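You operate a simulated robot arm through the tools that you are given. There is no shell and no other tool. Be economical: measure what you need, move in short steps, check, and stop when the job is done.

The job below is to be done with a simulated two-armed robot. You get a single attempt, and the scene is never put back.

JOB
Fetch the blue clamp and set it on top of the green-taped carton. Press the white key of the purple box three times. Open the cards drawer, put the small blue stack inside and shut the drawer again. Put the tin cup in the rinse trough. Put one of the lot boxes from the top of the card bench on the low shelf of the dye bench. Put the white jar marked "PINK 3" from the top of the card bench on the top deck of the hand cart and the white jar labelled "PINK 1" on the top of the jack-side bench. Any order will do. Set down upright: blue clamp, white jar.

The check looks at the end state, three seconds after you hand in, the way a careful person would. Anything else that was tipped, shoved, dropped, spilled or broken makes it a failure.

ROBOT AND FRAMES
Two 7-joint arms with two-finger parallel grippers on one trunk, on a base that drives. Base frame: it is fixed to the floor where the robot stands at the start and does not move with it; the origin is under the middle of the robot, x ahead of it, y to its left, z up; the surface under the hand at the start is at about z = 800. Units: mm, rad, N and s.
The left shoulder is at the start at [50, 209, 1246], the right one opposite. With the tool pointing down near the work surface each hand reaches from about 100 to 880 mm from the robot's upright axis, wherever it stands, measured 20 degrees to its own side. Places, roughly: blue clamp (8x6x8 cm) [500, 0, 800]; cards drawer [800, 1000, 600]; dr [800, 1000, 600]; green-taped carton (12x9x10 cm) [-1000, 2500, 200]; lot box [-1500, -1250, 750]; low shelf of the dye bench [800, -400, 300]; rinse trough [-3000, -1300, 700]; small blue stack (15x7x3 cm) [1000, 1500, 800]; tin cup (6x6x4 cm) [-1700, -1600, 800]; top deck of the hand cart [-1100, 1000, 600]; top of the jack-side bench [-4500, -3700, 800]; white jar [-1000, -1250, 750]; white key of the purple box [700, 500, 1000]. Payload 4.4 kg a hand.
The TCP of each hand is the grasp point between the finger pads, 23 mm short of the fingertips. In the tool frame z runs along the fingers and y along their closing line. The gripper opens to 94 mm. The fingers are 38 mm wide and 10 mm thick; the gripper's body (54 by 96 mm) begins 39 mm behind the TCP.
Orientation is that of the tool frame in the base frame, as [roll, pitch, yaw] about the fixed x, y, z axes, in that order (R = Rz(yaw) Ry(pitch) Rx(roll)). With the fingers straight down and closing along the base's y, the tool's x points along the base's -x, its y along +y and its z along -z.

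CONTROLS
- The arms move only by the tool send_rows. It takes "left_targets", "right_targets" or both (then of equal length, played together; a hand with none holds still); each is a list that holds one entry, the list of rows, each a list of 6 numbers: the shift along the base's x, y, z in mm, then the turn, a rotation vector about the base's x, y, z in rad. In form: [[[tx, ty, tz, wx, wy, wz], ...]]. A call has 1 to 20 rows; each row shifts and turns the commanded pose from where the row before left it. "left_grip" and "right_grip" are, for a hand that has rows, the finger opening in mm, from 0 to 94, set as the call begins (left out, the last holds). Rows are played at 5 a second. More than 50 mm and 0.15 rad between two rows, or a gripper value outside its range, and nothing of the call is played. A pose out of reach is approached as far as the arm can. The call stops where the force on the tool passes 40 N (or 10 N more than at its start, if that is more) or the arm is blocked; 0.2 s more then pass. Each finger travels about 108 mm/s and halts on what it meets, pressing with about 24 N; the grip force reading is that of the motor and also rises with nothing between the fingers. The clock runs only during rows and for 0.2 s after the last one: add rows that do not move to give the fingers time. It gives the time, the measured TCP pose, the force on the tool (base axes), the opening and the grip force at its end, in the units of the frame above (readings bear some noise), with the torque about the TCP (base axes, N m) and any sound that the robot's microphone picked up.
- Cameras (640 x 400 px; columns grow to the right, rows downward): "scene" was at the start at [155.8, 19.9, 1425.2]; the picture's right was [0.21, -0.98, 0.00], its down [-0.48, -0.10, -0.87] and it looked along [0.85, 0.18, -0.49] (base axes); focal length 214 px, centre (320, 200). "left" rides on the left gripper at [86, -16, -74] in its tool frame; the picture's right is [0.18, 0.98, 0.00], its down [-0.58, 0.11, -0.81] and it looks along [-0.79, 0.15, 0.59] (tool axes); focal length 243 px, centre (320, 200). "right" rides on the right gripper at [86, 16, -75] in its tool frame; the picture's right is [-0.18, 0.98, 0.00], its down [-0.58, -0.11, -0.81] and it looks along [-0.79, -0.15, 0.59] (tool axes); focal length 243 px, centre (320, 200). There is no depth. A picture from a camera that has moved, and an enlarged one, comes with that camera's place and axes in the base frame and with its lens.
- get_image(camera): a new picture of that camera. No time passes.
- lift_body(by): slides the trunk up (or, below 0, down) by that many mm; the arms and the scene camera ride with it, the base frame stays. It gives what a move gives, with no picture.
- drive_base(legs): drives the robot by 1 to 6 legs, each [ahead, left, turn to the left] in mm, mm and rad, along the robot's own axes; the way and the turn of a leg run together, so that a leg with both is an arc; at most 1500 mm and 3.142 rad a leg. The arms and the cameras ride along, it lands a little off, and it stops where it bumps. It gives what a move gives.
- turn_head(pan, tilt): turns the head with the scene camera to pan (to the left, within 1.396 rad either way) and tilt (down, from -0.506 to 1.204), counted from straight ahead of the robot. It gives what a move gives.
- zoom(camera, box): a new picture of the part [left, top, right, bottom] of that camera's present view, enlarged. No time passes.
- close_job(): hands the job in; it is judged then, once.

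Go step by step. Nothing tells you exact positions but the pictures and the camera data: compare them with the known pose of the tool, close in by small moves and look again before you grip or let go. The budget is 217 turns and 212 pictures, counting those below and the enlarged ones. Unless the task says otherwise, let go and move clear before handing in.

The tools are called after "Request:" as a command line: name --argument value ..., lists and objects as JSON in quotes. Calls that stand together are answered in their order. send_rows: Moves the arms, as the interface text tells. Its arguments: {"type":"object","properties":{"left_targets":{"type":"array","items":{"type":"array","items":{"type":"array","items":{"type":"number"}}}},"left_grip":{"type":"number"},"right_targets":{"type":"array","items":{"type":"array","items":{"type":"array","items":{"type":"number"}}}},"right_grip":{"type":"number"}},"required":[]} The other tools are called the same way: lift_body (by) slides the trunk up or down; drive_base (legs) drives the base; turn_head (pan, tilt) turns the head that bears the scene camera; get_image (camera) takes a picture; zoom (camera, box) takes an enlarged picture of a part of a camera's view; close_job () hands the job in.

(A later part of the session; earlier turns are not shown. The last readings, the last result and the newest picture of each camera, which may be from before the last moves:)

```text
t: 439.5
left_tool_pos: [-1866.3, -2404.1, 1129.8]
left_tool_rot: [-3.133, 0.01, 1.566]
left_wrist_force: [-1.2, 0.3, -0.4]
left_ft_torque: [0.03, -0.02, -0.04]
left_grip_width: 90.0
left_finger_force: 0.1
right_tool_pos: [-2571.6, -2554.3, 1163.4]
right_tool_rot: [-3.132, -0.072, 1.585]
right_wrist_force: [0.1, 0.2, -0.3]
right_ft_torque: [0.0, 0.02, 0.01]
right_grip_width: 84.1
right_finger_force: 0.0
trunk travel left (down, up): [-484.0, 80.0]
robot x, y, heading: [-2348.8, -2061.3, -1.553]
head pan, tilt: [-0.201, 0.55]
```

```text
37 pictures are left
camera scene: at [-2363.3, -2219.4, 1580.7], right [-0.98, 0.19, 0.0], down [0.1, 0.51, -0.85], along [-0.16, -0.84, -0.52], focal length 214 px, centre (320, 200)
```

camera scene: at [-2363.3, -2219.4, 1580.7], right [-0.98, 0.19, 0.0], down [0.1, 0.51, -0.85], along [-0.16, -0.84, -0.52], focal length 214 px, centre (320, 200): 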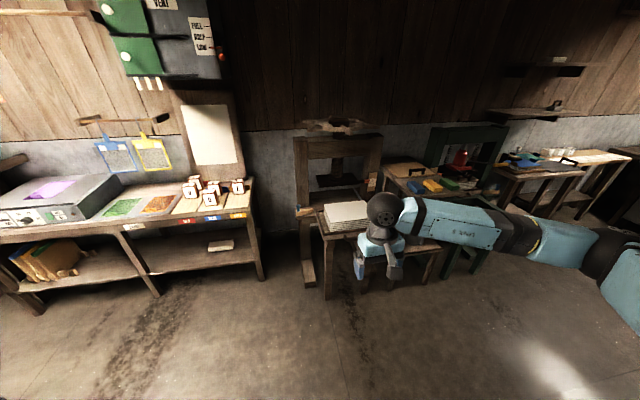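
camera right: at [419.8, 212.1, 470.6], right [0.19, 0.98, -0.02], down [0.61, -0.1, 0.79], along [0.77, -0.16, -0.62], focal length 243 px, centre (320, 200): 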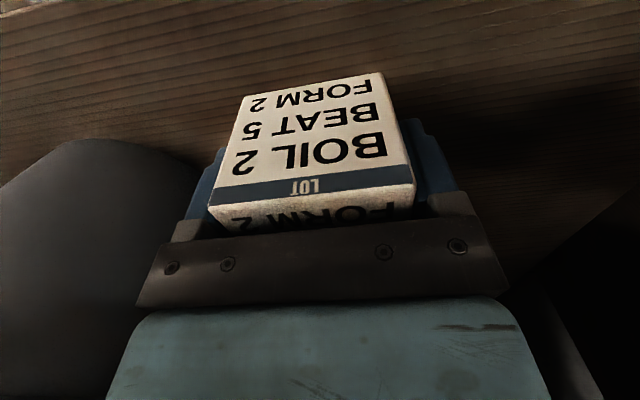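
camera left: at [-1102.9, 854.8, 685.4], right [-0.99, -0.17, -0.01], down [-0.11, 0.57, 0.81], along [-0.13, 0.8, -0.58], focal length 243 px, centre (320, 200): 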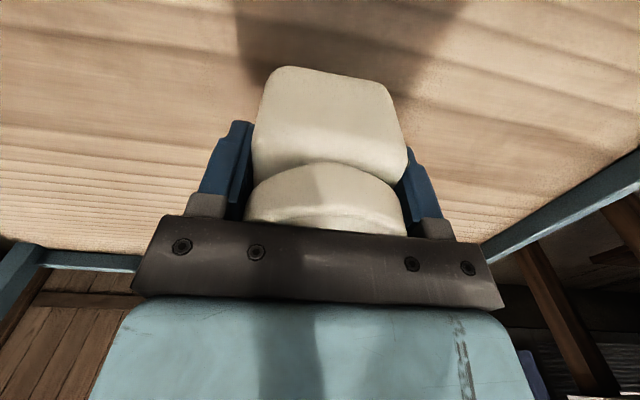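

Room is ample. Turning about and sliding east behind the table.

Request:
drive_base --legs '[[0, 0, 3.124], [0, -1120, 0]]'

Request:
turn_head --pan 0.25 --tilt 0.75

Request:
get_image --camera "scene"

```text
t: 456.6
left_tool_pos: [-1694.6, -1764.2, 1129.4]
left_tool_rot: [-3.135, 0.01, -1.667]
left_wrist_force: [0.2, 0.0, -0.1]
left_ft_torque: [-0.03, 0.0, -0.01]
left_grip_width: 89.9
left_finger_force: 0.1
right_tool_pos: [-978.2, -1677.3, 1163.2]
right_tool_rot: [-3.131, -0.072, -1.647]
right_wrist_force: [0.5, -0.5, 0.0]
right_ft_torque: [0.02, -0.02, -0.02]
right_grip_width: 84.0
right_finger_force: 0.1
trunk travel left (down, up): [-484.0, 80.0]
robot x, y, heading: [-1245.2, -2146.2, 1.498]
head pan, tilt: [-0.201, 0.55]
```

```text
t: 457.5
left_tool_pos: [-1694.5, -1763.6, 1131.2]
left_tool_rot: [-3.134, 0.011, -1.667]
left_wrist_force: [1.0, -1.0, 0.7]
left_ft_torque: [-0.03, 0.01, -0.01]
left_grip_width: 90.2
left_finger_force: 0.1
right_tool_pos: [-977.4, -1677.0, 1163.1]
right_tool_rot: [-3.13, -0.071, -1.648]
right_wrist_force: [-0.1, 0.4, -0.4]
right_ft_torque: [-0.03, -0.01, -0.02]
right_grip_width: 83.8
right_finger_force: 0.0
trunk travel left (down, up): [-484.0, 80.0]
robot x, y, heading: [-1250.1, -2141.8, 1.496]
head pan, tilt: [0.25, 0.75]
```

```text
36 pictures are left
camera scene: at [-1254.8, -1995.7, 1563.3], right [0.99, 0.17, 0.0], down [0.12, -0.67, -0.73], along [-0.12, 0.72, -0.68], focal length 214 px, centre (320, 200)
```

scene: 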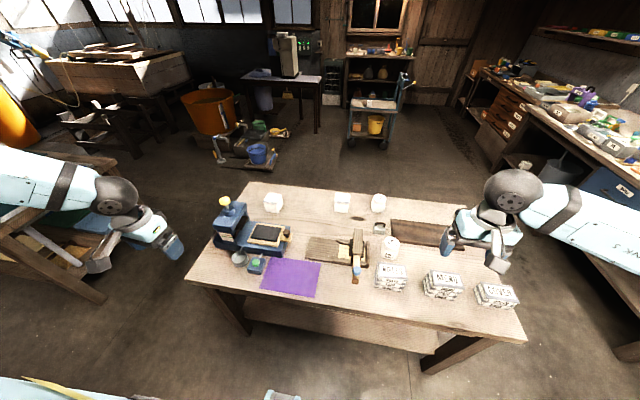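

Cup ≈[-1660,-1585], jar PINK 1 ≈[-1052,-1454]. Moving both hands over their targets.

Request:
send_rows --left_targets '[[[6, 30, 0, 0, 0, 0.05], [6, 30, 0, 0, 0, 0.05], [6, 30, 0, 0, 0, 0], [6, 30, 0, 0, 0, 0], [6, 30, 0, 0, 0, 0], [4, 28, 0, 0, 0, 0], [0, 0, 0, 0, 0, 0]]]' --right_targets '[[[-12, 36, 0, 0.072, 0, 0], [-12, 37, 0, 0, 0, 0.08], [-12, 37, 0, 0, 0, 0], [-12, 37, 0, 0, 0, 0], [-12, 37, 0, 0, 0, 0], [-15, 37, 0, 0, 0, 0], [0, 0, 0, 0, 0, 0]]]' --left_grip 74 --right_grip 94

Request:
lift_body --by -150

Request:
get_image --camera "left"

Request:
get_image --camera "right"

```text
t: 459.1
left_tool_pos: [-1658.1, -1586.0, 1132.1]
left_tool_rot: [-3.137, 0.011, -1.568]
left_wrist_force: [0.0, -0.2, 0.4]
left_ft_torque: [0.03, -0.02, -0.02]
left_grip_width: 74.0
left_finger_force: 0.0
right_tool_pos: [-1054.5, -1457.4, 1162.5]
right_tool_rot: [-3.136, 0.001, -1.568]
right_wrist_force: [-0.1, -0.8, -0.6]
right_ft_torque: [0.0, 0.04, 0.0]
right_grip_width: 94.0
right_finger_force: 0.0
trunk travel left (down, up): [-484.0, 80.0]
robot x, y, heading: [-1247.4, -2145.8, 1.492]
head pan, tilt: [0.25, 0.75]
```

```text
t: 460.9
left_tool_pos: [-1656.3, -1586.4, 980.6]
left_tool_rot: [-3.135, 0.011, -1.567]
left_wrist_force: [-0.1, -0.3, 0.4]
left_ft_torque: [-0.02, 0.01, 0.03]
left_grip_width: 74.2
left_finger_force: 0.0
right_tool_pos: [-1054.1, -1456.0, 1012.9]
right_tool_rot: [-3.135, 0.0, -1.567]
right_wrist_force: [-0.4, -0.8, -0.2]
right_ft_torque: [0.0, 0.04, -0.02]
right_grip_width: 94.1
right_finger_force: 0.1
trunk travel left (down, up): [-334.0, 230.0]
robot x, y, heading: [-1245.5, -2147.9, 1.5]
head pan, tilt: [0.25, 0.75]
```

```text
35 pictures are left
camera left: at [-1641.9, -1673.3, 1055.4], right [-0.98, -0.19, -0.01], down [-0.12, 0.57, 0.81], along [-0.15, 0.8, -0.58], focal length 243 px, centre (320, 200)
```

left: 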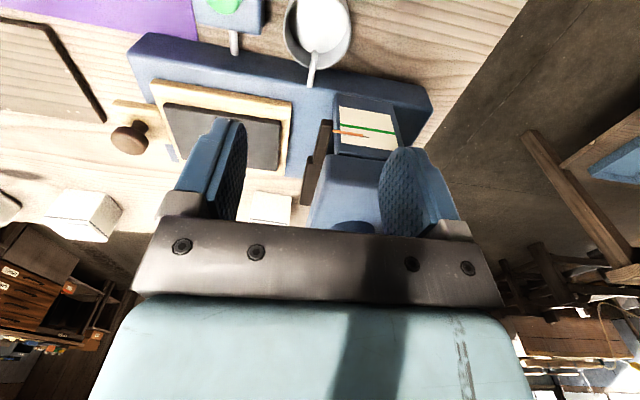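

```text
34 pictures are left
camera right: at [-1071.3, -1542.8, 1086.8], right [-0.98, 0.18, 0.0], down [0.1, 0.58, 0.81], along [0.15, 0.79, -0.59], focal length 243 px, centre (320, 200)
```

right: 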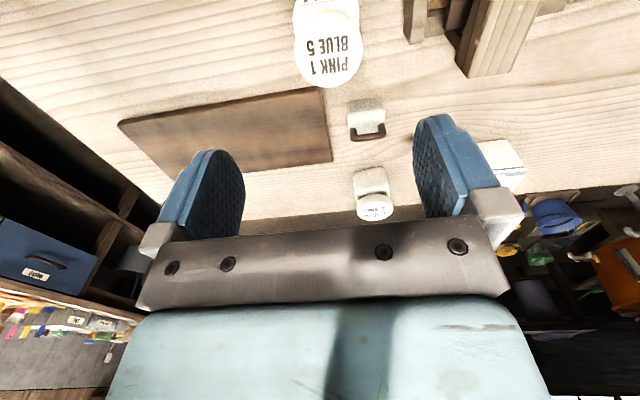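

Checking the cup more closely.

Request:
zoom --camera "left" --box '[190, 0, 390, 100]'

Request:
zoom --camera "scene" --box '[190, 190, 310, 300]'

```text
3.20 times, centred on (290, 50) of left
camera zoom: at [-1641.9, -1673.3, 1055.4], right [-0.98, -0.19, -0.01], down [-0.12, 0.57, 0.81], along [-0.15, 0.8, -0.58], focal length 776 px, centre (416, 680)
```

zoom: 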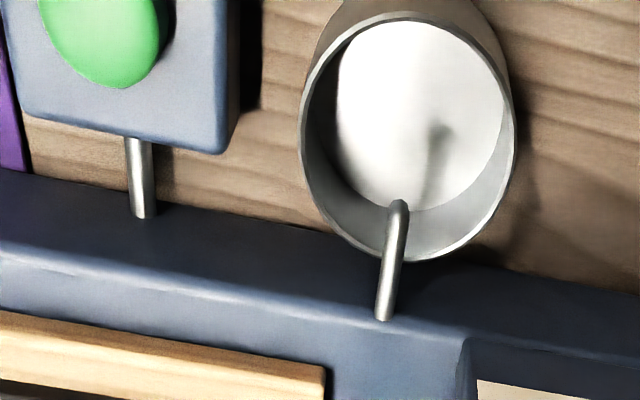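

```text
3.64 times, centred on (250, 245) of scene
camera zoom: at [-1254.8, -1996.0, 1413.4], right [0.99, 0.17, 0.0], down [0.12, -0.67, -0.73], along [-0.13, 0.72, -0.68], focal length 780 px, centre (574, 36)
```

zoom: 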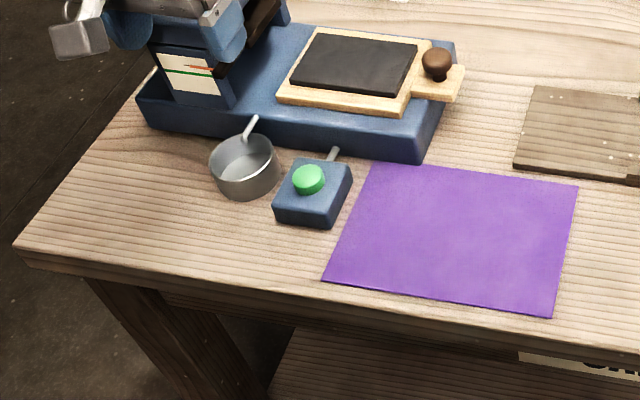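

The cup stands under a small spout, with the button box close on one side. I'll pinch its west wall (one finger inside, one outside), slide it clear, then lift.

Request:
send_rows --left_targets '[[[-14, -4, -30, 0, 0, 0], [-13, -4, -40, 0, 0, 0], [0, 0, -40, 0, 0, 0], [0, 0, 0, 0, 0, 0]]]' --left_grip 44

Request:
get_image --camera "left"

```text
t: 461.6
left_tool_pos: [-1683.0, -1594.1, 898.3]
left_tool_rot: [-3.135, 0.015, -1.561]
left_wrist_force: [0.4, -22.6, 23.2]
left_ft_torque: [2.11, 0.15, 0.03]
left_grip_width: 43.9
left_finger_force: 0.0
right_tool_pos: [-1055.8, -1456.8, 1011.3]
right_tool_rot: [-3.137, 0.002, -1.566]
right_wrist_force: [-0.1, 0.0, -1.2]
right_ft_torque: [-0.04, -0.03, 0.03]
right_grip_width: 94.0
right_finger_force: 0.1
trunk travel left (down, up): [-334.0, 230.0]
robot x, y, heading: [-1243.8, -2144.2, 1.495]
head pan, tilt: [0.25, 0.75]
stopped in row 3 (left hand): the force on the tool passed its limit at 131 N (the readings are from after the stop); the commanded pose is now the measured one
```

```text
31 pictures are left
camera left: at [-1666.2, -1681.9, 971.6], right [-0.98, -0.19, -0.01], down [-0.12, 0.57, 0.82], along [-0.15, 0.8, -0.58], focal length 243 px, centre (320, 200)
```

left: 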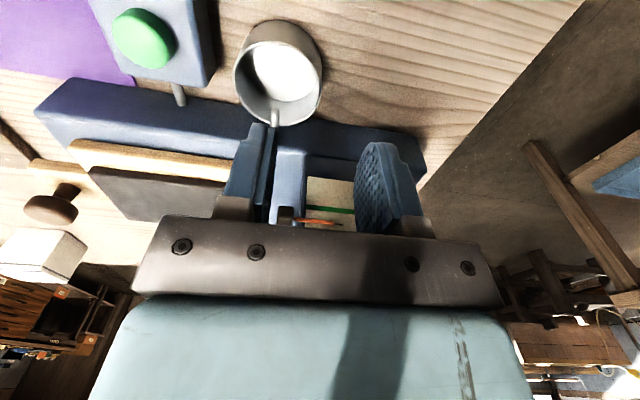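

The hand bumped the press tower lightly; backing up. I'll instead pinch the cup's rear wall (closing along y), which keeps the hand clear of the tower.

Request:
send_rows --left_targets '[[[0, -20, 20, 0, 0, 0], [0, -20, 40, 0, 0, 0], [10, 0, 20, 0, 0, 0], [18, 0, 0, 0, 0, -0.1428], [0, 0, 0, 0, 0, -0.1428], [0, 0, 0, 0, 0, -0.1428], [0, 0, 0, 0, 0, -0.1428], [0, 0, 0, 0, 0, -0.1428], [0, 0, 0, 0, 0, -0.1428], [0, 0, 0, 0, 0, -0.1428], [0, 0, 0, 0, 0, -0.1428], [0, 0, 0, 0, 0, -0.1428], [0, 0, 0, 0, 0, -0.1428], [0, 0, 0, 0, 0, -0.1428], [0, 0, 0, 0, 0, 0]]]'

Request:
get_image --camera "left"

Request:
zoom --camera "scene" --box '[160, 150, 340, 270]'

```text
t: 464.8
left_tool_pos: [-1656.1, -1631.2, 976.3]
left_tool_rot: [-3.134, 0.016, -3.135]
left_wrist_force: [-0.1, -0.7, 0.7]
left_ft_torque: [0.03, -0.01, 0.0]
left_grip_width: 43.9
left_finger_force: 0.1
right_tool_pos: [-1055.5, -1455.9, 1011.6]
right_tool_rot: [-3.135, 0.0, -1.566]
right_wrist_force: [-0.1, 1.0, -0.3]
right_ft_torque: [-0.02, -0.01, -0.01]
right_grip_width: 94.2
right_finger_force: 0.1
trunk travel left (down, up): [-334.0, 230.0]
robot x, y, heading: [-1244.2, -2147.9, 1.499]
head pan, tilt: [0.25, 0.75]
```

```text
30 pictures are left
camera left: at [-1742.8, -1648.5, 1050.0], right [-0.19, 0.98, -0.01], down [0.57, 0.12, 0.81], along [0.8, 0.15, -0.58], focal length 243 px, centre (320, 200)
```

left: 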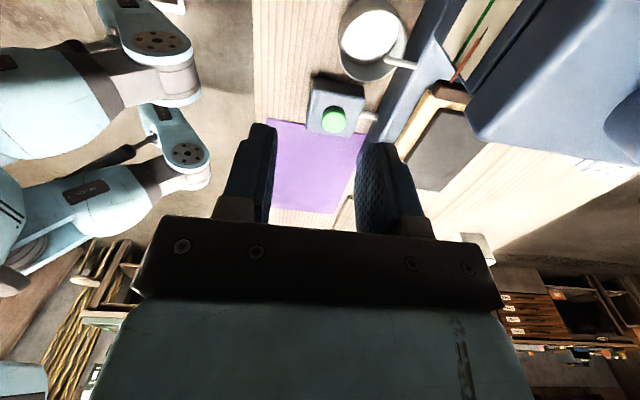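

```text
3.33 times, centred on (250, 210) of scene
camera zoom: at [-1255.3, -1995.7, 1413.3], right [0.98, 0.17, 0.0], down [0.12, -0.67, -0.73], along [-0.13, 0.72, -0.68], focal length 715 px, centre (553, 167)
```

zoom: 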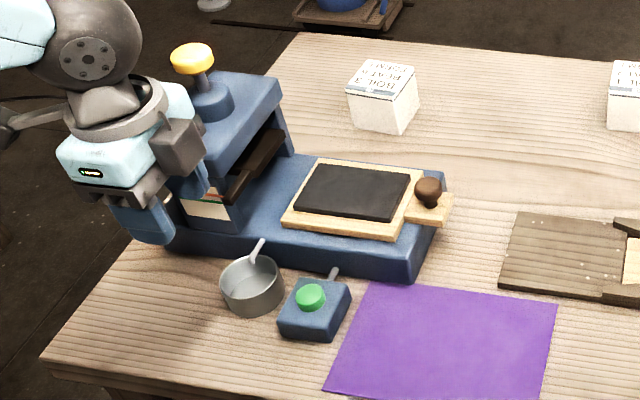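

Press undisturbed. Cup centre ≈[-1660,-1590]; lowering so one finger goes inside the rear wall.

Request:
send_rows --left_targets '[[[-4, 13, -30, 0, 0, 0], [0, 0, -40, 0, 0, 0], [0, 0, -40, 0, 0, 0], [0, 0, 0, 0, 0, 0]]]'

Request:
zoom --camera "left" --box '[200, 0, 480, 220]'

```text
t: 465.8
left_tool_pos: [-1657.3, -1617.6, 864.9]
left_tool_rot: [-3.136, 0.018, -3.134]
left_wrist_force: [0.0, 0.6, -0.8]
left_ft_torque: [0.01, -0.01, 0.01]
left_grip_width: 44.1
left_finger_force: 0.0
right_tool_pos: [-1055.4, -1456.7, 1012.8]
right_tool_rot: [-3.135, 0.001, -1.564]
right_wrist_force: [-0.7, -0.3, -0.2]
right_ft_torque: [-0.02, -0.05, 0.02]
right_grip_width: 93.5
right_finger_force: 0.0
trunk travel left (down, up): [-334.0, 230.0]
robot x, y, heading: [-1245.8, -2142.5, 1.497]
head pan, tilt: [0.25, 0.75]
```

```text
1.82 times, centred on (340, 110) of left
camera zoom: at [-1745.0, -1634.5, 938.1], right [-0.19, 0.98, -0.01], down [0.57, 0.12, 0.82], along [0.8, 0.15, -0.58], focal length 441 px, centre (284, 364)
```

zoom: 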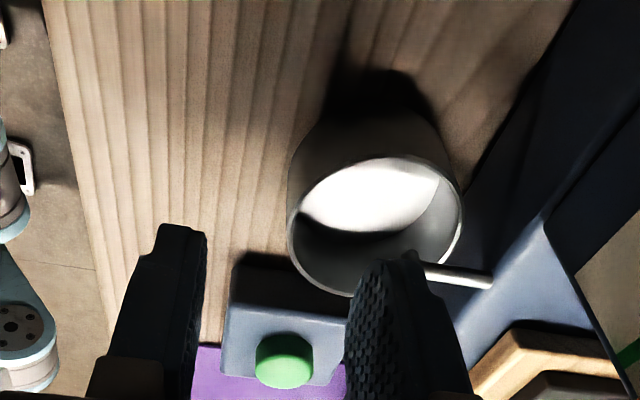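

Finger is above the cup's inside. Lowering and pinching.

Request:
send_rows --left_targets '[[[-6, 0, -20, 0, 0, 0], [0, 0, -15, 0, 0, 0], [0, 0, -10, 0, 0, 0], [0, 0, -7, 0, 0, 0], [0, 0, 0, 0, 0, 0]]]'

Request:
send_rows --left_targets '[[[0, 0, 0, 0, 0, 0], [0, 0, 0, 0, 0, 0], [0, 0, 0, 0, 0, 0]]]' --left_grip 0

Request:
zoom --camera "left" --box '[200, 0, 480, 220]'

```text
t: 467.0
left_tool_pos: [-1663.8, -1618.9, 837.4]
left_tool_rot: [-3.135, 0.017, -3.133]
left_wrist_force: [0.0, 1.3, 5.1]
left_ft_torque: [0.13, 0.08, -0.01]
left_grip_width: 44.7
left_finger_force: 0.8
left hand out of reach, approached as far as the arm can: row 2, 3, 4
right_tool_pos: [-1055.4, -1456.3, 1013.0]
right_tool_rot: [-3.136, 0.0, -1.566]
right_wrist_force: [0.0, 0.3, 0.0]
right_ft_torque: [0.0, 0.04, -0.02]
right_grip_width: 94.1
right_finger_force: 0.1
trunk travel left (down, up): [-334.0, 230.0]
robot x, y, heading: [-1243.8, -2150.2, 1.495]
head pan, tilt: [0.25, 0.75]
```

```text
t: 467.8
left_tool_pos: [-1663.6, -1617.9, 836.5]
left_tool_rot: [-3.136, 0.016, -3.134]
left_wrist_force: [0.7, 0.7, 3.8]
left_ft_torque: [0.03, -0.01, -0.01]
left_grip_width: 0.1
left_finger_force: 24.0
right_tool_pos: [-1054.7, -1456.0, 1011.2]
right_tool_rot: [-3.137, 0.001, -1.567]
right_wrist_force: [-0.6, 1.1, 0.2]
right_ft_torque: [0.03, 0.03, 0.02]
right_grip_width: 93.6
right_finger_force: 0.0
trunk travel left (down, up): [-334.0, 230.0]
robot x, y, heading: [-1244.4, -2145.5, 1.5]
head pan, tilt: [0.25, 0.75]
```

```text
1.82 times, centred on (340, 110) of left
camera zoom: at [-1751.1, -1635.9, 910.7], right [-0.19, 0.98, -0.01], down [0.57, 0.12, 0.81], along [0.8, 0.15, -0.58], focal length 441 px, centre (284, 364)
```

zoom: 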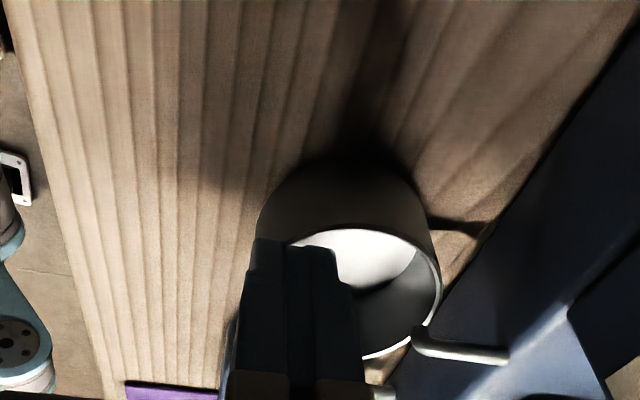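

The fingers closed just above the rim (arm limit). Reopening, lowering 28 mm with the trunk, and closing again.

Request:
send_rows --left_targets '[[[0, 0, 5, 0, 0, 0], [0, 0, 0, 0, 0, 0], [0, 0, 0, 0, 0, 0]]]' --left_grip 44

Request:
lift_body --by -31

Request:
send_rows --left_targets '[[[0, 0, 0, 0, 0, 0], [0, 0, 0, 0, 0, 0], [0, 0, 0, 0, 0, 0]]]' --left_grip 0

Request:
zoom --camera "left" --box '[200, 0, 480, 220]'

```text
t: 468.6
left_tool_pos: [-1665.5, -1617.5, 843.0]
left_tool_rot: [-3.135, 0.016, -3.133]
left_wrist_force: [-0.5, -0.5, -1.0]
left_ft_torque: [0.01, 0.02, -0.02]
left_grip_width: 44.0
left_finger_force: 0.1
right_tool_pos: [-1056.0, -1454.8, 1012.3]
right_tool_rot: [-3.136, 0.001, -1.566]
right_wrist_force: [0.1, 0.6, -0.5]
right_ft_torque: [0.02, 0.0, 0.04]
right_grip_width: 94.1
right_finger_force: 0.1
trunk travel left (down, up): [-334.0, 230.0]
robot x, y, heading: [-1244.8, -2141.9, 1.494]
head pan, tilt: [0.25, 0.75]
```

```text
t: 469.1
left_tool_pos: [-1665.1, -1616.1, 837.9]
left_tool_rot: [3.141, 0.015, -3.13]
left_wrist_force: [-2.5, -4.6, 21.2]
left_ft_torque: [0.36, 0.43, 0.14]
left_grip_width: 41.8
left_finger_force: 0.1
right_tool_pos: [-1054.7, -1456.5, 1002.8]
right_tool_rot: [-3.137, 0.001, -1.565]
right_wrist_force: [0.4, -0.2, 0.3]
right_ft_torque: [-0.02, -0.03, -0.02]
right_grip_width: 94.2
right_finger_force: 0.1
trunk travel left (down, up): [-325.0, 239.0]
robot x, y, heading: [-1250.9, -2145.1, 1.492]
head pan, tilt: [0.25, 0.75]
stopped: the force on the tool passed its limit at 53 N (the readings are from after the stop); the commanded pose is now the measured one
```

```text
t: 469.9
left_tool_pos: [-1664.8, -1615.0, 836.0]
left_tool_rot: [-3.14, 0.014, -3.134]
left_wrist_force: [-1.8, 4.8, 17.3]
left_ft_torque: [0.15, 0.32, -0.05]
left_grip_width: 0.0
left_finger_force: 23.9
right_tool_pos: [-1054.7, -1456.6, 1002.9]
right_tool_rot: [-3.136, 0.0, -1.565]
right_wrist_force: [-0.2, 0.0, -0.5]
right_ft_torque: [0.02, 0.02, 0.0]
right_grip_width: 94.0
right_finger_force: 0.1
trunk travel left (down, up): [-325.0, 239.0]
robot x, y, heading: [-1247.4, -2145.0, 1.496]
head pan, tilt: [0.25, 0.75]
```

```text
1.82 times, centred on (340, 110) of left
camera zoom: at [-1752.6, -1633.1, 910.6], right [-0.19, 0.98, 0.0], down [0.57, 0.11, 0.81], along [0.8, 0.16, -0.58], focal length 441 px, centre (284, 364)
```

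zoom: 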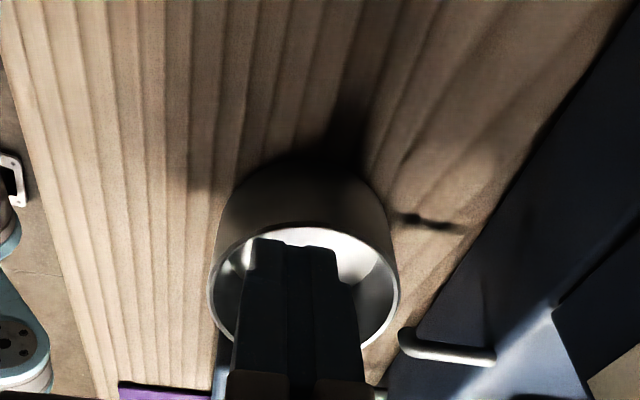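

The torque reading shows the finger's west corner sat on the rim, and closing drew the cup ~17 mm back, clear of the spout. Re-centring: up, 12 mm east, 18 mm back, open, then look.

Request:
send_rows --left_targets '[[[0, 0, 15, 0, 0, 0], [6, -9, 10, 0, 0, 0], [6, -9, 0, 0, 0, 0], [0, 0, 0, 0, 0, 0], [0, 0, 0, 0, 0, 0]]]'

Request:
send_rows --left_targets '[[[0, 0, 0, 0, 0, 0], [0, 0, 0, 0, 0, 0], [0, 0, 0, 0, 0, 0]]]' --left_grip 42

Request:
zoom --camera "left" --box '[200, 0, 480, 220]'

Request:
zoom --camera "scene" --box '[200, 180, 300, 260]'

```text
t: 471.1
left_tool_pos: [-1653.5, -1633.3, 860.5]
left_tool_rot: [-3.14, 0.013, -3.132]
left_wrist_force: [0.1, 0.3, -0.2]
left_ft_torque: [-0.01, 0.0, 0.0]
left_grip_width: 0.0
left_finger_force: 24.3
right_tool_pos: [-1055.8, -1455.6, 1001.2]
right_tool_rot: [-3.138, 0.0, -1.564]
right_wrist_force: [-0.3, 0.3, 0.2]
right_ft_torque: [0.01, -0.02, -0.02]
right_grip_width: 93.8
right_finger_force: 0.2
trunk travel left (down, up): [-325.0, 239.0]
robot x, y, heading: [-1244.8, -2146.9, 1.504]
head pan, tilt: [0.25, 0.75]
```

```text
t: 471.9
left_tool_pos: [-1655.8, -1633.2, 859.9]
left_tool_rot: [-3.14, 0.015, -3.132]
left_wrist_force: [0.5, -0.4, -0.8]
left_ft_torque: [0.01, 0.03, 0.03]
left_grip_width: 41.9
left_finger_force: 0.0
right_tool_pos: [-1055.7, -1455.7, 1002.2]
right_tool_rot: [-3.136, -0.001, -1.567]
right_wrist_force: [-0.7, 0.1, 0.2]
right_ft_torque: [-0.03, 0.0, -0.01]
right_grip_width: 94.1
right_finger_force: 0.1
trunk travel left (down, up): [-325.0, 239.0]
robot x, y, heading: [-1246.2, -2143.9, 1.501]
head pan, tilt: [0.25, 0.75]
```

```text
1.82 times, centred on (340, 110) of left
camera zoom: at [-1742.7, -1650.5, 934.0], right [-0.19, 0.98, 0.0], down [0.57, 0.12, 0.81], along [0.8, 0.16, -0.58], focal length 441 px, centre (284, 364)
```

zoom: 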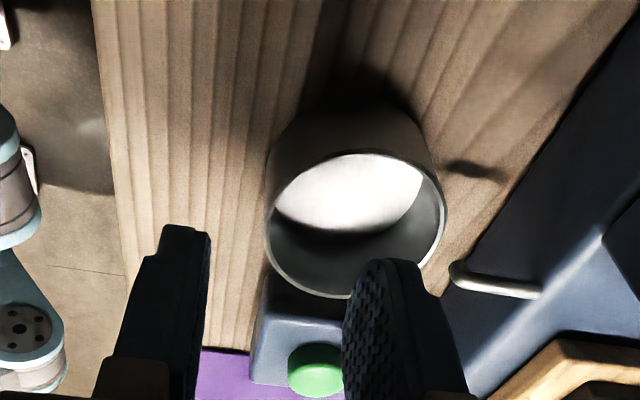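

```text
5.00 times, centred on (250, 220) of scene
camera zoom: at [-1255.5, -1995.6, 1404.4], right [0.98, 0.17, 0.0], down [0.12, -0.67, -0.73], along [-0.13, 0.72, -0.68], focal length 1072 px, centre (670, 100)
```

zoom: 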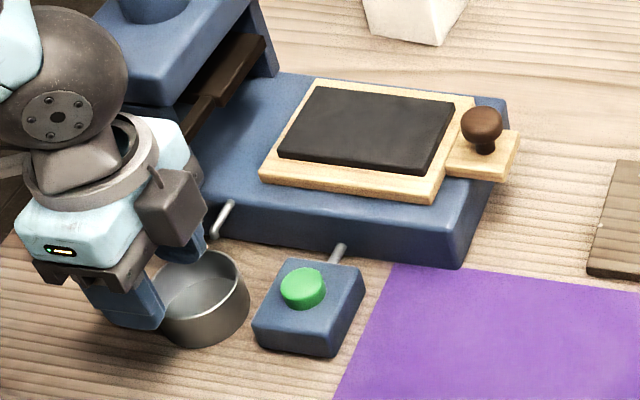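

Cup centre now ≈[-1652,-1610]; the inner finger lines up with its middle. Lowering by trunk and pinching.

Request:
send_rows --left_targets '[[[3, 0, 0, 0, 0, 0], [0, 0, 0, 0, 0, 0]]]'

Request:
lift_body --by -30

Request:
lift_body --by -18

Request:
send_rows --left_targets '[[[0, 0, 0, 0, 0, 0], [0, 0, 0, 0, 0, 0], [0, 0, 0, 0, 0, 0]]]' --left_grip 0

```text
t: 472.4
left_tool_pos: [-1651.0, -1632.6, 859.4]
left_tool_rot: [-3.14, 0.014, -3.132]
left_wrist_force: [-0.5, -0.7, 0.6]
left_ft_torque: [0.01, -0.06, 0.0]
left_grip_width: 42.2
left_finger_force: 0.1
right_tool_pos: [-1055.4, -1456.3, 1003.4]
right_tool_rot: [-3.136, -0.001, -1.565]
right_wrist_force: [0.4, -0.3, -0.2]
right_ft_torque: [0.0, 0.0, -0.02]
right_grip_width: 94.0
right_finger_force: 0.0
trunk travel left (down, up): [-325.0, 239.0]
robot x, y, heading: [-1245.4, -2142.3, 1.497]
head pan, tilt: [0.25, 0.75]
```

```text
t: 473.2
left_tool_pos: [-1651.0, -1633.0, 830.3]
left_tool_rot: [-3.14, 0.013, -3.132]
left_wrist_force: [-0.3, 0.4, 0.6]
left_ft_torque: [-0.01, -0.01, 0.02]
left_grip_width: 42.1
left_finger_force: 0.0
right_tool_pos: [-1056.0, -1455.8, 973.8]
right_tool_rot: [-3.138, -0.001, -1.566]
right_wrist_force: [0.3, 0.6, 0.8]
right_ft_torque: [0.03, 0.01, -0.05]
right_grip_width: 94.0
right_finger_force: 0.0
trunk travel left (down, up): [-295.0, 269.0]
robot x, y, heading: [-1245.4, -2147.9, 1.499]
head pan, tilt: [0.25, 0.75]
```

```text
t: 473.9
left_tool_pos: [-1650.4, -1632.7, 811.4]
left_tool_rot: [-3.138, 0.014, -3.13]
left_wrist_force: [-0.2, 0.2, -1.0]
left_ft_torque: [-0.03, 0.02, 0.01]
left_grip_width: 41.9
left_finger_force: 0.0
right_tool_pos: [-1055.9, -1456.0, 955.8]
right_tool_rot: [-3.137, -0.001, -1.564]
right_wrist_force: [-0.3, 0.0, -0.3]
right_ft_torque: [0.01, 0.02, -0.01]
right_grip_width: 93.9
right_finger_force: 0.0
trunk travel left (down, up): [-277.0, 287.0]
robot x, y, heading: [-1247.9, -2145.9, 1.494]
head pan, tilt: [0.25, 0.75]
```

```text
t: 474.6
left_tool_pos: [-1650.7, -1633.2, 812.5]
left_tool_rot: [-3.139, 0.013, -3.13]
left_wrist_force: [-0.9, -0.3, 0.4]
left_ft_torque: [0.06, 0.03, -0.02]
left_grip_width: 11.0
left_finger_force: 24.0
right_tool_pos: [-1056.6, -1456.0, 954.9]
right_tool_rot: [-3.135, 0.0, -1.566]
right_wrist_force: [0.0, 0.8, -0.3]
right_ft_torque: [0.01, 0.0, 0.03]
right_grip_width: 94.1
right_finger_force: 0.1
trunk travel left (down, up): [-277.0, 287.0]
robot x, y, heading: [-1246.1, -2148.8, 1.497]
head pan, tilt: [0.25, 0.75]
```

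Pinched the cup wall (11 mm). Lifting and checking.

Request:
lift_body --by 90

Request:
get_image --camera "left"

Request:
get_image --camera "right"

```text
t: 475.9
left_tool_pos: [-1651.6, -1632.7, 901.6]
left_tool_rot: [-3.139, 0.015, -3.131]
left_wrist_force: [-0.4, 0.3, -0.1]
left_ft_torque: [-0.01, -0.02, -0.02]
left_grip_width: 11.0
left_finger_force: 24.1
right_tool_pos: [-1055.3, -1455.2, 1044.0]
right_tool_rot: [-3.137, -0.003, -1.565]
right_wrist_force: [0.5, 0.6, 0.0]
right_ft_torque: [-0.02, 0.01, -0.02]
right_grip_width: 94.1
right_finger_force: 0.2
trunk travel left (down, up): [-367.0, 197.0]
robot x, y, heading: [-1243.4, -2145.0, 1.495]
head pan, tilt: [0.25, 0.75]
```

```text
23 pictures are left
camera left: at [-1738.5, -1650.1, 975.1], right [-0.19, 0.98, -0.01], down [0.57, 0.12, 0.81], along [0.8, 0.15, -0.58], focal length 243 px, centre (320, 200)
```

left: 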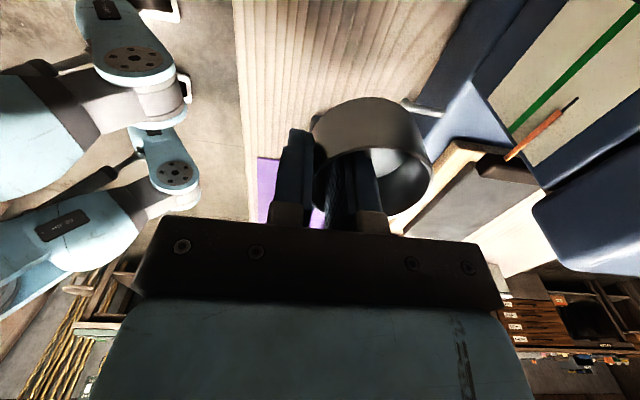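

```text
22 pictures are left
camera right: at [-1072.9, -1541.9, 1118.5], right [-0.98, 0.18, -0.01], down [0.1, 0.58, 0.81], along [0.15, 0.79, -0.59], focal length 243 px, centre (320, 200)
```

right: 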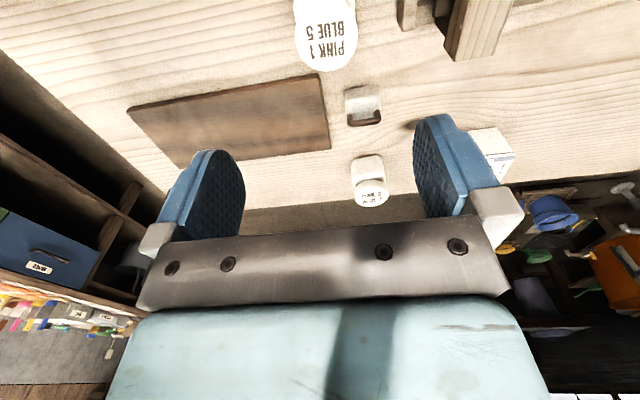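

Cup held. PINK 1's lid is right under the right hand (≈[-1060,-1455]). Descending to grip.

Request:
send_rows --right_targets '[[[-4, 0, -40, 0, 0, 0], [0, 0, -40, 0, 0, 0], [0, 0, -40, 0, 0, 0], [0, 0, -40, 0, 0, 0], [0, 0, -35, 0, 0, 0], [0, 0, -20, 0, 0, 0], [0, 0, 0, 0, 0, 0]]]'

Request:
get_image --camera "right"

```text
t: 477.5
left_tool_pos: [-1651.1, -1632.7, 902.1]
left_tool_rot: [-3.14, 0.015, -3.132]
left_wrist_force: [0.0, 0.4, -0.1]
left_ft_torque: [-0.05, 0.04, 0.01]
left_grip_width: 10.8
left_finger_force: 24.0
right_tool_pos: [-1061.9, -1455.0, 829.6]
right_tool_rot: [-3.136, 0.001, -1.567]
right_wrist_force: [0.1, 0.5, -0.4]
right_ft_torque: [-0.03, 0.01, 0.0]
right_grip_width: 94.0
right_finger_force: 0.1
trunk travel left (down, up): [-367.0, 197.0]
robot x, y, heading: [-1243.6, -2149.3, 1.495]
head pan, tilt: [0.25, 0.75]
```

```text
21 pictures are left
camera right: at [-1078.1, -1541.9, 903.4], right [-0.98, 0.18, -0.01], down [0.1, 0.58, 0.81], along [0.15, 0.79, -0.59], focal length 243 px, centre (320, 200)
```

right: 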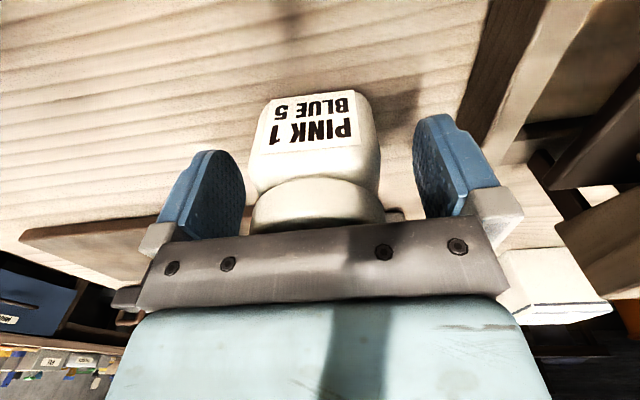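

Label PINK 1 confirmed between the fingers. Closing and lifting.

Request:
send_rows --right_targets '[[[3, 0, -6, 0, 0, 0], [0, 0, 0, 0, 0, 0]]]'

Request:
send_rows --right_targets '[[[0, 0, 0, 0, 0, 0], [0, 0, 0, 0, 0, 0], [0, 0, 0, 0, 0, 0], [0, 0, 0, 0, 0, 0], [0, 0, 15, 0, 0, 0], [0, 0, 40, 0, 0, 0], [0, 0, 40, 0, 0, 0], [0, 0, 40, 0, 0, 0], [0, -20, 40, 0, 0, 0], [0, -40, 10, 0, 0, 0], [0, -40, 0, 0, 0, 0], [0, 0, 0, 0, 0, 0]]]' --right_grip 0

```text
t: 478.1
left_tool_pos: [-1652.2, -1633.0, 901.5]
left_tool_rot: [-3.14, 0.015, -3.13]
left_wrist_force: [-0.2, -0.4, -1.2]
left_ft_torque: [0.01, -0.01, -0.03]
left_grip_width: 10.9
left_finger_force: 24.5
right_tool_pos: [-1059.0, -1454.6, 824.0]
right_tool_rot: [-3.138, 0.001, -1.564]
right_wrist_force: [-0.5, -0.2, -0.1]
right_ft_torque: [0.0, -0.02, 0.02]
right_grip_width: 94.0
right_finger_force: 0.1
trunk travel left (down, up): [-367.0, 197.0]
robot x, y, heading: [-1244.9, -2143.3, 1.494]
head pan, tilt: [0.25, 0.75]
```

```text
t: 480.7
left_tool_pos: [-1651.0, -1631.7, 901.0]
left_tool_rot: [-3.137, 0.015, -3.13]
left_wrist_force: [0.0, -0.4, -0.4]
left_ft_torque: [0.0, 0.01, 0.0]
left_grip_width: 11.1
left_finger_force: 24.2
right_tool_pos: [-1059.5, -1554.4, 1005.7]
right_tool_rot: [-3.135, -0.002, -1.565]
right_wrist_force: [-0.5, 0.3, -1.4]
right_ft_torque: [-0.01, 0.03, 0.01]
right_grip_width: 59.9
right_finger_force: 24.2
trunk travel left (down, up): [-367.0, 197.0]
robot x, y, heading: [-1249.3, -2142.1, 1.501]
head pan, tilt: [0.25, 0.75]
```

Jar held. Raising the trunk and driving around to the rinse trough's east side.

Request:
lift_body --by 195

Request:
drive_base --legs '[[-200, 0, 0.07], [0, 1130, 0], [1420, 0, 0]]'

Request:
turn_head --pan 0.9 --tilt 0.6

Request:
get_image --camera "scene"

```text
t: 482.8
left_tool_pos: [-1651.2, -1633.5, 1096.0]
left_tool_rot: [-3.141, 0.014, -3.133]
left_wrist_force: [-0.9, -0.2, -0.9]
left_ft_torque: [-0.03, 0.01, 0.02]
left_grip_width: 11.2
left_finger_force: 24.2
right_tool_pos: [-1059.2, -1555.2, 1201.3]
right_tool_rot: [-3.136, -0.001, -1.566]
right_wrist_force: [0.0, 0.1, -2.3]
right_ft_torque: [-0.01, 0.01, -0.01]
right_grip_width: 59.9
right_finger_force: 24.4
trunk travel left (down, up): [-562.0, 2.0]
robot x, y, heading: [-1244.4, -2143.0, 1.495]
head pan, tilt: [0.25, 0.75]
```

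```text
t: 501.0
left_tool_pos: [-2800.0, -420.8, 1097.2]
left_tool_rot: [-3.141, 0.014, -3.076]
left_wrist_force: [0.1, -0.1, 0.1]
left_ft_torque: [0.0, 0.01, 0.0]
left_grip_width: 10.8
left_finger_force: 23.8
right_tool_pos: [-2212.8, -311.0, 1202.3]
right_tool_rot: [-3.137, 0.001, -1.51]
right_wrist_force: [0.1, -0.4, -1.6]
right_ft_torque: [-0.02, 0.02, 0.0]
right_grip_width: 60.0
right_finger_force: 23.5
trunk travel left (down, up): [-562.0, 2.0]
robot x, y, heading: [-2369.9, -909.9, 1.555]
head pan, tilt: [0.25, 0.75]
```

```text
t: 502.0
left_tool_pos: [-2800.3, -420.6, 1097.0]
left_tool_rot: [-3.14, 0.015, -3.077]
left_wrist_force: [-0.4, -0.1, 0.2]
left_ft_torque: [-0.04, 0.0, 0.02]
left_grip_width: 11.1
left_finger_force: 23.9
right_tool_pos: [-2212.2, -310.4, 1201.1]
right_tool_rot: [-3.136, -0.001, -1.509]
right_wrist_force: [0.7, 0.5, -1.9]
right_ft_torque: [0.0, 0.02, 0.03]
right_grip_width: 59.9
right_finger_force: 23.8
trunk travel left (down, up): [-562.0, 2.0]
robot x, y, heading: [-2365.4, -914.0, 1.55]
head pan, tilt: [0.901, 0.6]
```

```text
20 pictures are left
camera scene: at [-2433.3, -785.8, 1654.2], right [0.64, 0.77, 0.0], down [0.44, -0.36, -0.82], along [-0.64, 0.53, -0.57], focal length 214 px, centre (320, 200)
```

scene: 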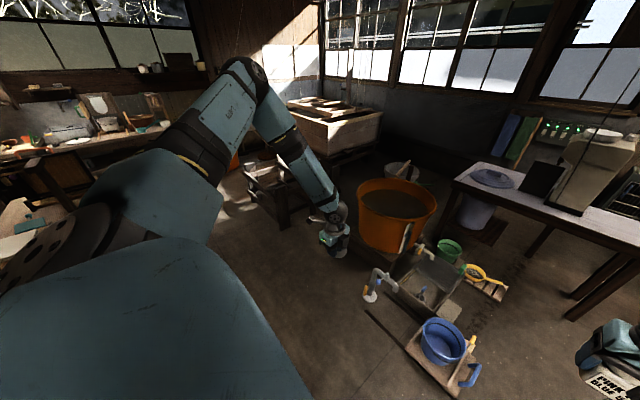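

Turning to face the trough.

Request:
drive_base --legs '[[0, 0, 1.59]]'

Request:
turn_head --pan 0.4 --tilt 0.7

Request:
get_image --camera "scene"

```text
t: 506.3
left_tool_pos: [-2843.0, -1356.7, 1097.4]
left_tool_rot: [-3.14, 0.012, -1.474]
left_wrist_force: [0.2, 0.1, 0.2]
left_ft_torque: [0.0, -0.03, 0.01]
left_grip_width: 10.6
left_finger_force: 24.0
right_tool_pos: [-2970.4, -773.3, 1200.1]
right_tool_rot: [-3.136, -0.002, 0.092]
right_wrist_force: [0.4, -0.1, -1.2]
right_ft_torque: [-0.02, 0.02, 0.02]
right_grip_width: 59.9
right_finger_force: 24.4
trunk travel left (down, up): [-562.0, 2.0]
robot x, y, heading: [-2367.0, -907.4, -3.129]
head pan, tilt: [0.901, 0.6]
```

```text
t: 507.2
left_tool_pos: [-2843.3, -1358.0, 1097.4]
left_tool_rot: [-3.14, 0.014, -1.476]
left_wrist_force: [-0.7, 0.0, -0.6]
left_ft_torque: [0.04, 0.01, 0.0]
left_grip_width: 10.5
left_finger_force: 24.0
right_tool_pos: [-2970.4, -775.6, 1202.6]
right_tool_rot: [-3.137, -0.001, 0.092]
right_wrist_force: [1.1, 0.6, -2.4]
right_ft_torque: [0.02, -0.01, 0.03]
right_grip_width: 59.8
right_finger_force: 23.9
trunk travel left (down, up): [-562.0, 2.0]
robot x, y, heading: [-2366.2, -909.9, -3.133]
head pan, tilt: [0.4, 0.7]
```

```text
19 pictures are left
camera scene: at [-2512.2, -944.2, 1645.6], right [-0.4, 0.92, 0.0], down [0.59, 0.26, -0.76], along [-0.7, -0.31, -0.64], focal length 214 px, centre (320, 200)
```

scene: 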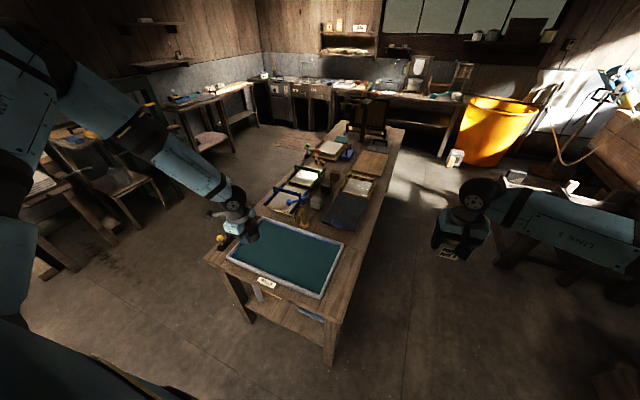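

Trough spans x −3180…−2903, y −1613…−1110. Extending the cup over it and lowering.

Request:
send_rows --left_targets '[[[-36, 0, 0, 0, 0, 0], [-36, 0, 0, 0, 0, 0], [-36, 0, 0, 0, 0, 0], [-35, 0, 0, 0, 0, 0], [0, 0, 0, 0, 0, 0]]]'

Request:
lift_body --by -235

Request:
get_image --camera "scene"

Request:
get_image --camera "left"

```text
t: 508.4
left_tool_pos: [-2970.3, -1357.7, 1120.3]
left_tool_rot: [-3.141, 0.014, -1.477]
left_wrist_force: [0.1, 0.5, -0.7]
left_ft_torque: [0.0, -0.02, -0.02]
left_grip_width: 10.7
left_finger_force: 23.9
left hand out of reach, approached as far as the arm can: row 3, 4
right_tool_pos: [-2971.9, -773.7, 1200.9]
right_tool_rot: [-3.136, 0.001, 0.091]
right_wrist_force: [-0.6, 0.8, -2.1]
right_ft_torque: [-0.01, -0.01, -0.02]
right_grip_width: 59.8
right_finger_force: 24.4
trunk travel left (down, up): [-562.0, 2.0]
robot x, y, heading: [-2366.8, -909.0, -3.126]
head pan, tilt: [0.4, 0.7]
```

```text
t: 510.9
left_tool_pos: [-2969.7, -1358.8, 884.7]
left_tool_rot: [3.141, 0.016, -1.476]
left_wrist_force: [0.5, 0.1, 0.0]
left_ft_torque: [0.02, -0.03, 0.03]
left_grip_width: 10.5
left_finger_force: 24.1
right_tool_pos: [-2970.0, -775.2, 966.5]
right_tool_rot: [-3.136, -0.002, 0.092]
right_wrist_force: [0.4, -0.1, -2.3]
right_ft_torque: [0.01, -0.06, 0.01]
right_grip_width: 60.0
right_finger_force: 24.1
trunk travel left (down, up): [-327.0, 237.0]
robot x, y, heading: [-2370.4, -911.8, -3.134]
head pan, tilt: [0.4, 0.7]
```

```text
18 pictures are left
camera scene: at [-2512.0, -944.1, 1410.7], right [-0.4, 0.92, 0.0], down [0.59, 0.26, -0.76], along [-0.7, -0.3, -0.64], focal length 214 px, centre (320, 200)
```

scene: 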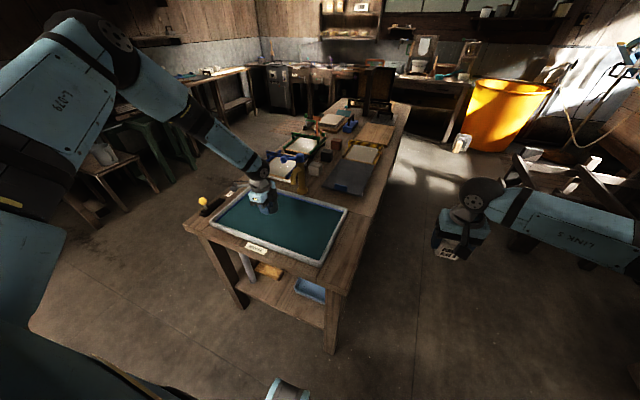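

```text
17 pictures are left
camera left: at [-2945.1, -1445.0, 958.5], right [-0.96, -0.28, 0.0], down [-0.16, 0.56, 0.81], along [-0.22, 0.78, -0.58], focal length 243 px, centre (320, 200)
```

left: 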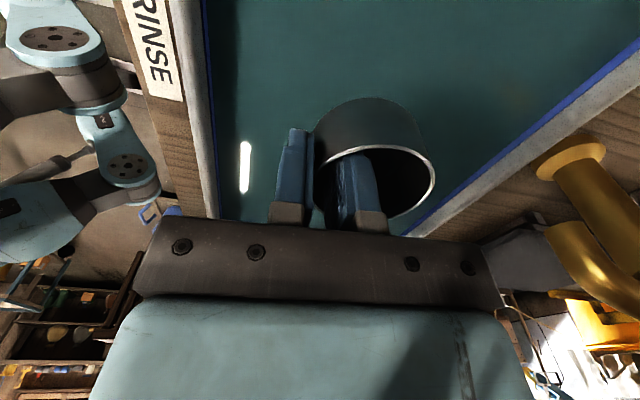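

Over the water ("RINSE" label seen). Moving 30 mm in and lowering stepwise until contact.

Request:
drive_base --legs '[[30, 0, 0]]'

Request:
lift_body --by -90

Request:
lift_body --by -15

Request:
lift_body --by -8

Request:
lift_body --by -8

Request:
get_image --camera "left"

```text
t: 511.7
left_tool_pos: [-2999.3, -1359.6, 885.7]
left_tool_rot: [-3.141, 0.016, -1.475]
left_wrist_force: [-1.1, 0.5, 0.0]
left_ft_torque: [-0.02, 0.0, 0.02]
left_grip_width: 10.6
left_finger_force: 24.1
right_tool_pos: [-2999.7, -776.2, 966.9]
right_tool_rot: [-3.136, 0.0, 0.09]
right_wrist_force: [1.1, 0.3, -2.2]
right_ft_torque: [-0.01, -0.03, -0.01]
right_grip_width: 60.0
right_finger_force: 23.9
trunk travel left (down, up): [-327.0, 237.0]
robot x, y, heading: [-2395.2, -911.3, -3.13]
head pan, tilt: [0.4, 0.7]
```

```text
t: 513.0
left_tool_pos: [-2998.2, -1359.3, 794.0]
left_tool_rot: [3.14, 0.017, -1.477]
left_wrist_force: [1.0, 0.6, 0.3]
left_ft_torque: [-0.02, -0.04, -0.03]
left_grip_width: 10.6
left_finger_force: 24.0
right_tool_pos: [-2999.3, -775.6, 875.8]
right_tool_rot: [-3.136, 0.0, 0.09]
right_wrist_force: [0.2, 0.3, -1.3]
right_ft_torque: [-0.03, -0.01, 0.02]
right_grip_width: 59.6
right_finger_force: 24.5
trunk travel left (down, up): [-237.0, 327.0]
robot x, y, heading: [-2396.4, -910.8, -3.132]
head pan, tilt: [0.4, 0.7]
```

```text
t: 513.6
left_tool_pos: [-2997.9, -1358.3, 780.4]
left_tool_rot: [-3.141, 0.016, -1.475]
left_wrist_force: [1.9, -0.3, 0.5]
left_ft_torque: [-0.04, 0.0, 0.02]
left_grip_width: 10.3
left_finger_force: 24.0
right_tool_pos: [-3000.3, -775.6, 861.8]
right_tool_rot: [-3.136, -0.001, 0.091]
right_wrist_force: [0.1, -0.2, -1.0]
right_ft_torque: [0.0, -0.01, 0.0]
right_grip_width: 60.0
right_finger_force: 24.3
trunk travel left (down, up): [-222.0, 342.0]
robot x, y, heading: [-2397.2, -910.9, -3.129]
head pan, tilt: [0.4, 0.7]
```

```text
t: 514.2
left_tool_pos: [-2999.9, -1359.6, 772.5]
left_tool_rot: [3.141, 0.016, -1.475]
left_wrist_force: [1.2, 0.4, -0.3]
left_ft_torque: [0.0, 0.0, -0.03]
left_grip_width: 10.3
left_finger_force: 23.6
right_tool_pos: [-2999.7, -775.0, 853.9]
right_tool_rot: [-3.135, -0.001, 0.091]
right_wrist_force: [-0.3, -0.2, -2.0]
right_ft_torque: [-0.02, 0.0, 0.01]
right_grip_width: 60.1
right_finger_force: 24.2
trunk travel left (down, up): [-214.0, 350.0]
robot x, y, heading: [-2396.7, -909.8, -3.128]
head pan, tilt: [0.4, 0.7]
```

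```text
t: 514.7
left_tool_pos: [-2999.6, -1358.8, 764.7]
left_tool_rot: [-3.142, 0.016, -1.477]
left_wrist_force: [0.5, -0.4, -0.5]
left_ft_torque: [-0.03, -0.03, 0.01]
left_grip_width: 10.8
left_finger_force: 24.3
right_tool_pos: [-3000.5, -775.4, 845.2]
right_tool_rot: [-3.136, 0.0, 0.091]
right_wrist_force: [-0.3, 0.1, -1.9]
right_ft_torque: [0.03, -0.02, -0.01]
right_grip_width: 59.9
right_finger_force: 23.7
trunk travel left (down, up): [-206.0, 358.0]
robot x, y, heading: [-2399.4, -909.2, -3.131]
head pan, tilt: [0.4, 0.7]
```

```text
16 pictures are left
camera left: at [-2974.4, -1445.6, 837.6], right [-0.96, -0.28, 0.0], down [-0.16, 0.56, 0.82], along [-0.22, 0.78, -0.58], focal length 243 px, centre (320, 200)
```

left: 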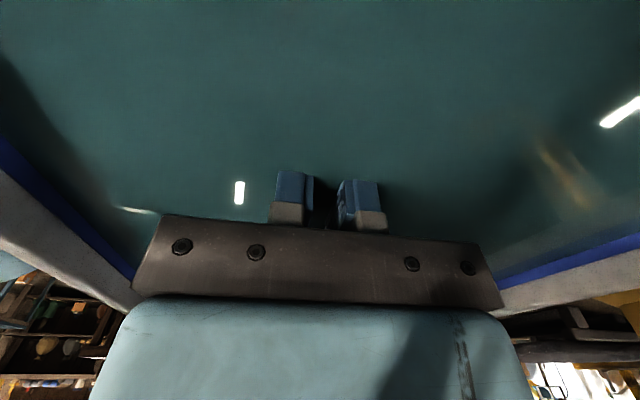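

The cup is under water, still held. Continuing to the bottom.

Request:
lift_body --by -6

Request:
lift_body --by -6

Request:
lift_body --by -6

Request:
lift_body --by -6

```text
t: 515.3
left_tool_pos: [-2998.8, -1359.8, 758.1]
left_tool_rot: [-3.141, 0.017, -1.475]
left_wrist_force: [0.1, -0.3, 0.0]
left_ft_torque: [-0.02, 0.02, -0.02]
left_grip_width: 10.4
left_finger_force: 24.2
right_tool_pos: [-3000.2, -775.6, 839.6]
right_tool_rot: [-3.136, -0.001, 0.091]
right_wrist_force: [-0.2, 0.3, -1.9]
right_ft_torque: [0.0, -0.01, -0.03]
right_grip_width: 60.1
right_finger_force: 23.6
trunk travel left (down, up): [-200.0, 364.0]
robot x, y, heading: [-2398.0, -909.9, -3.13]
head pan, tilt: [0.4, 0.7]
```

```text
t: 515.8
left_tool_pos: [-2998.3, -1359.4, 751.8]
left_tool_rot: [-3.141, 0.015, -1.475]
left_wrist_force: [-0.1, -0.1, -0.3]
left_ft_torque: [0.0, 0.03, 0.0]
left_grip_width: 10.6
left_finger_force: 24.2
right_tool_pos: [-2999.5, -775.7, 834.3]
right_tool_rot: [-3.136, -0.001, 0.09]
right_wrist_force: [-0.5, -0.5, -1.8]
right_ft_torque: [0.0, -0.03, 0.0]
right_grip_width: 59.9
right_finger_force: 24.5
trunk travel left (down, up): [-194.0, 370.0]
robot x, y, heading: [-2396.0, -907.4, -3.135]
head pan, tilt: [0.4, 0.7]
```

```text
t: 516.4
left_tool_pos: [-2999.7, -1359.1, 746.7]
left_tool_rot: [-3.141, 0.015, -1.474]
left_wrist_force: [1.2, 0.0, 0.5]
left_ft_torque: [-0.02, 0.0, 0.02]
left_grip_width: 10.6
left_finger_force: 24.0
right_tool_pos: [-2999.4, -776.5, 827.8]
right_tool_rot: [-3.136, 0.0, 0.091]
right_wrist_force: [0.5, 0.1, -1.5]
right_ft_torque: [0.01, 0.0, -0.02]
right_grip_width: 60.0
right_finger_force: 23.7
trunk travel left (down, up): [-188.0, 376.0]
robot x, y, heading: [-2395.1, -911.8, -3.135]
head pan, tilt: [0.4, 0.7]
```

```text
t: 516.9
left_tool_pos: [-2999.6, -1358.1, 743.2]
left_tool_rot: [3.137, 0.015, -1.474]
left_wrist_force: [1.0, -2.6, 21.2]
left_ft_torque: [-0.31, 0.12, 0.15]
left_grip_width: 10.4
left_finger_force: 24.3
right_tool_pos: [-2998.7, -774.9, 822.4]
right_tool_rot: [-3.137, 0.002, 0.09]
right_wrist_force: [0.6, -0.4, -1.1]
right_ft_torque: [0.0, -0.02, 0.04]
right_grip_width: 60.2
right_finger_force: 23.6
trunk travel left (down, up): [-182.0, 382.0]
robot x, y, heading: [-2396.2, -910.6, -3.128]
head pan, tilt: [0.4, 0.7]
```

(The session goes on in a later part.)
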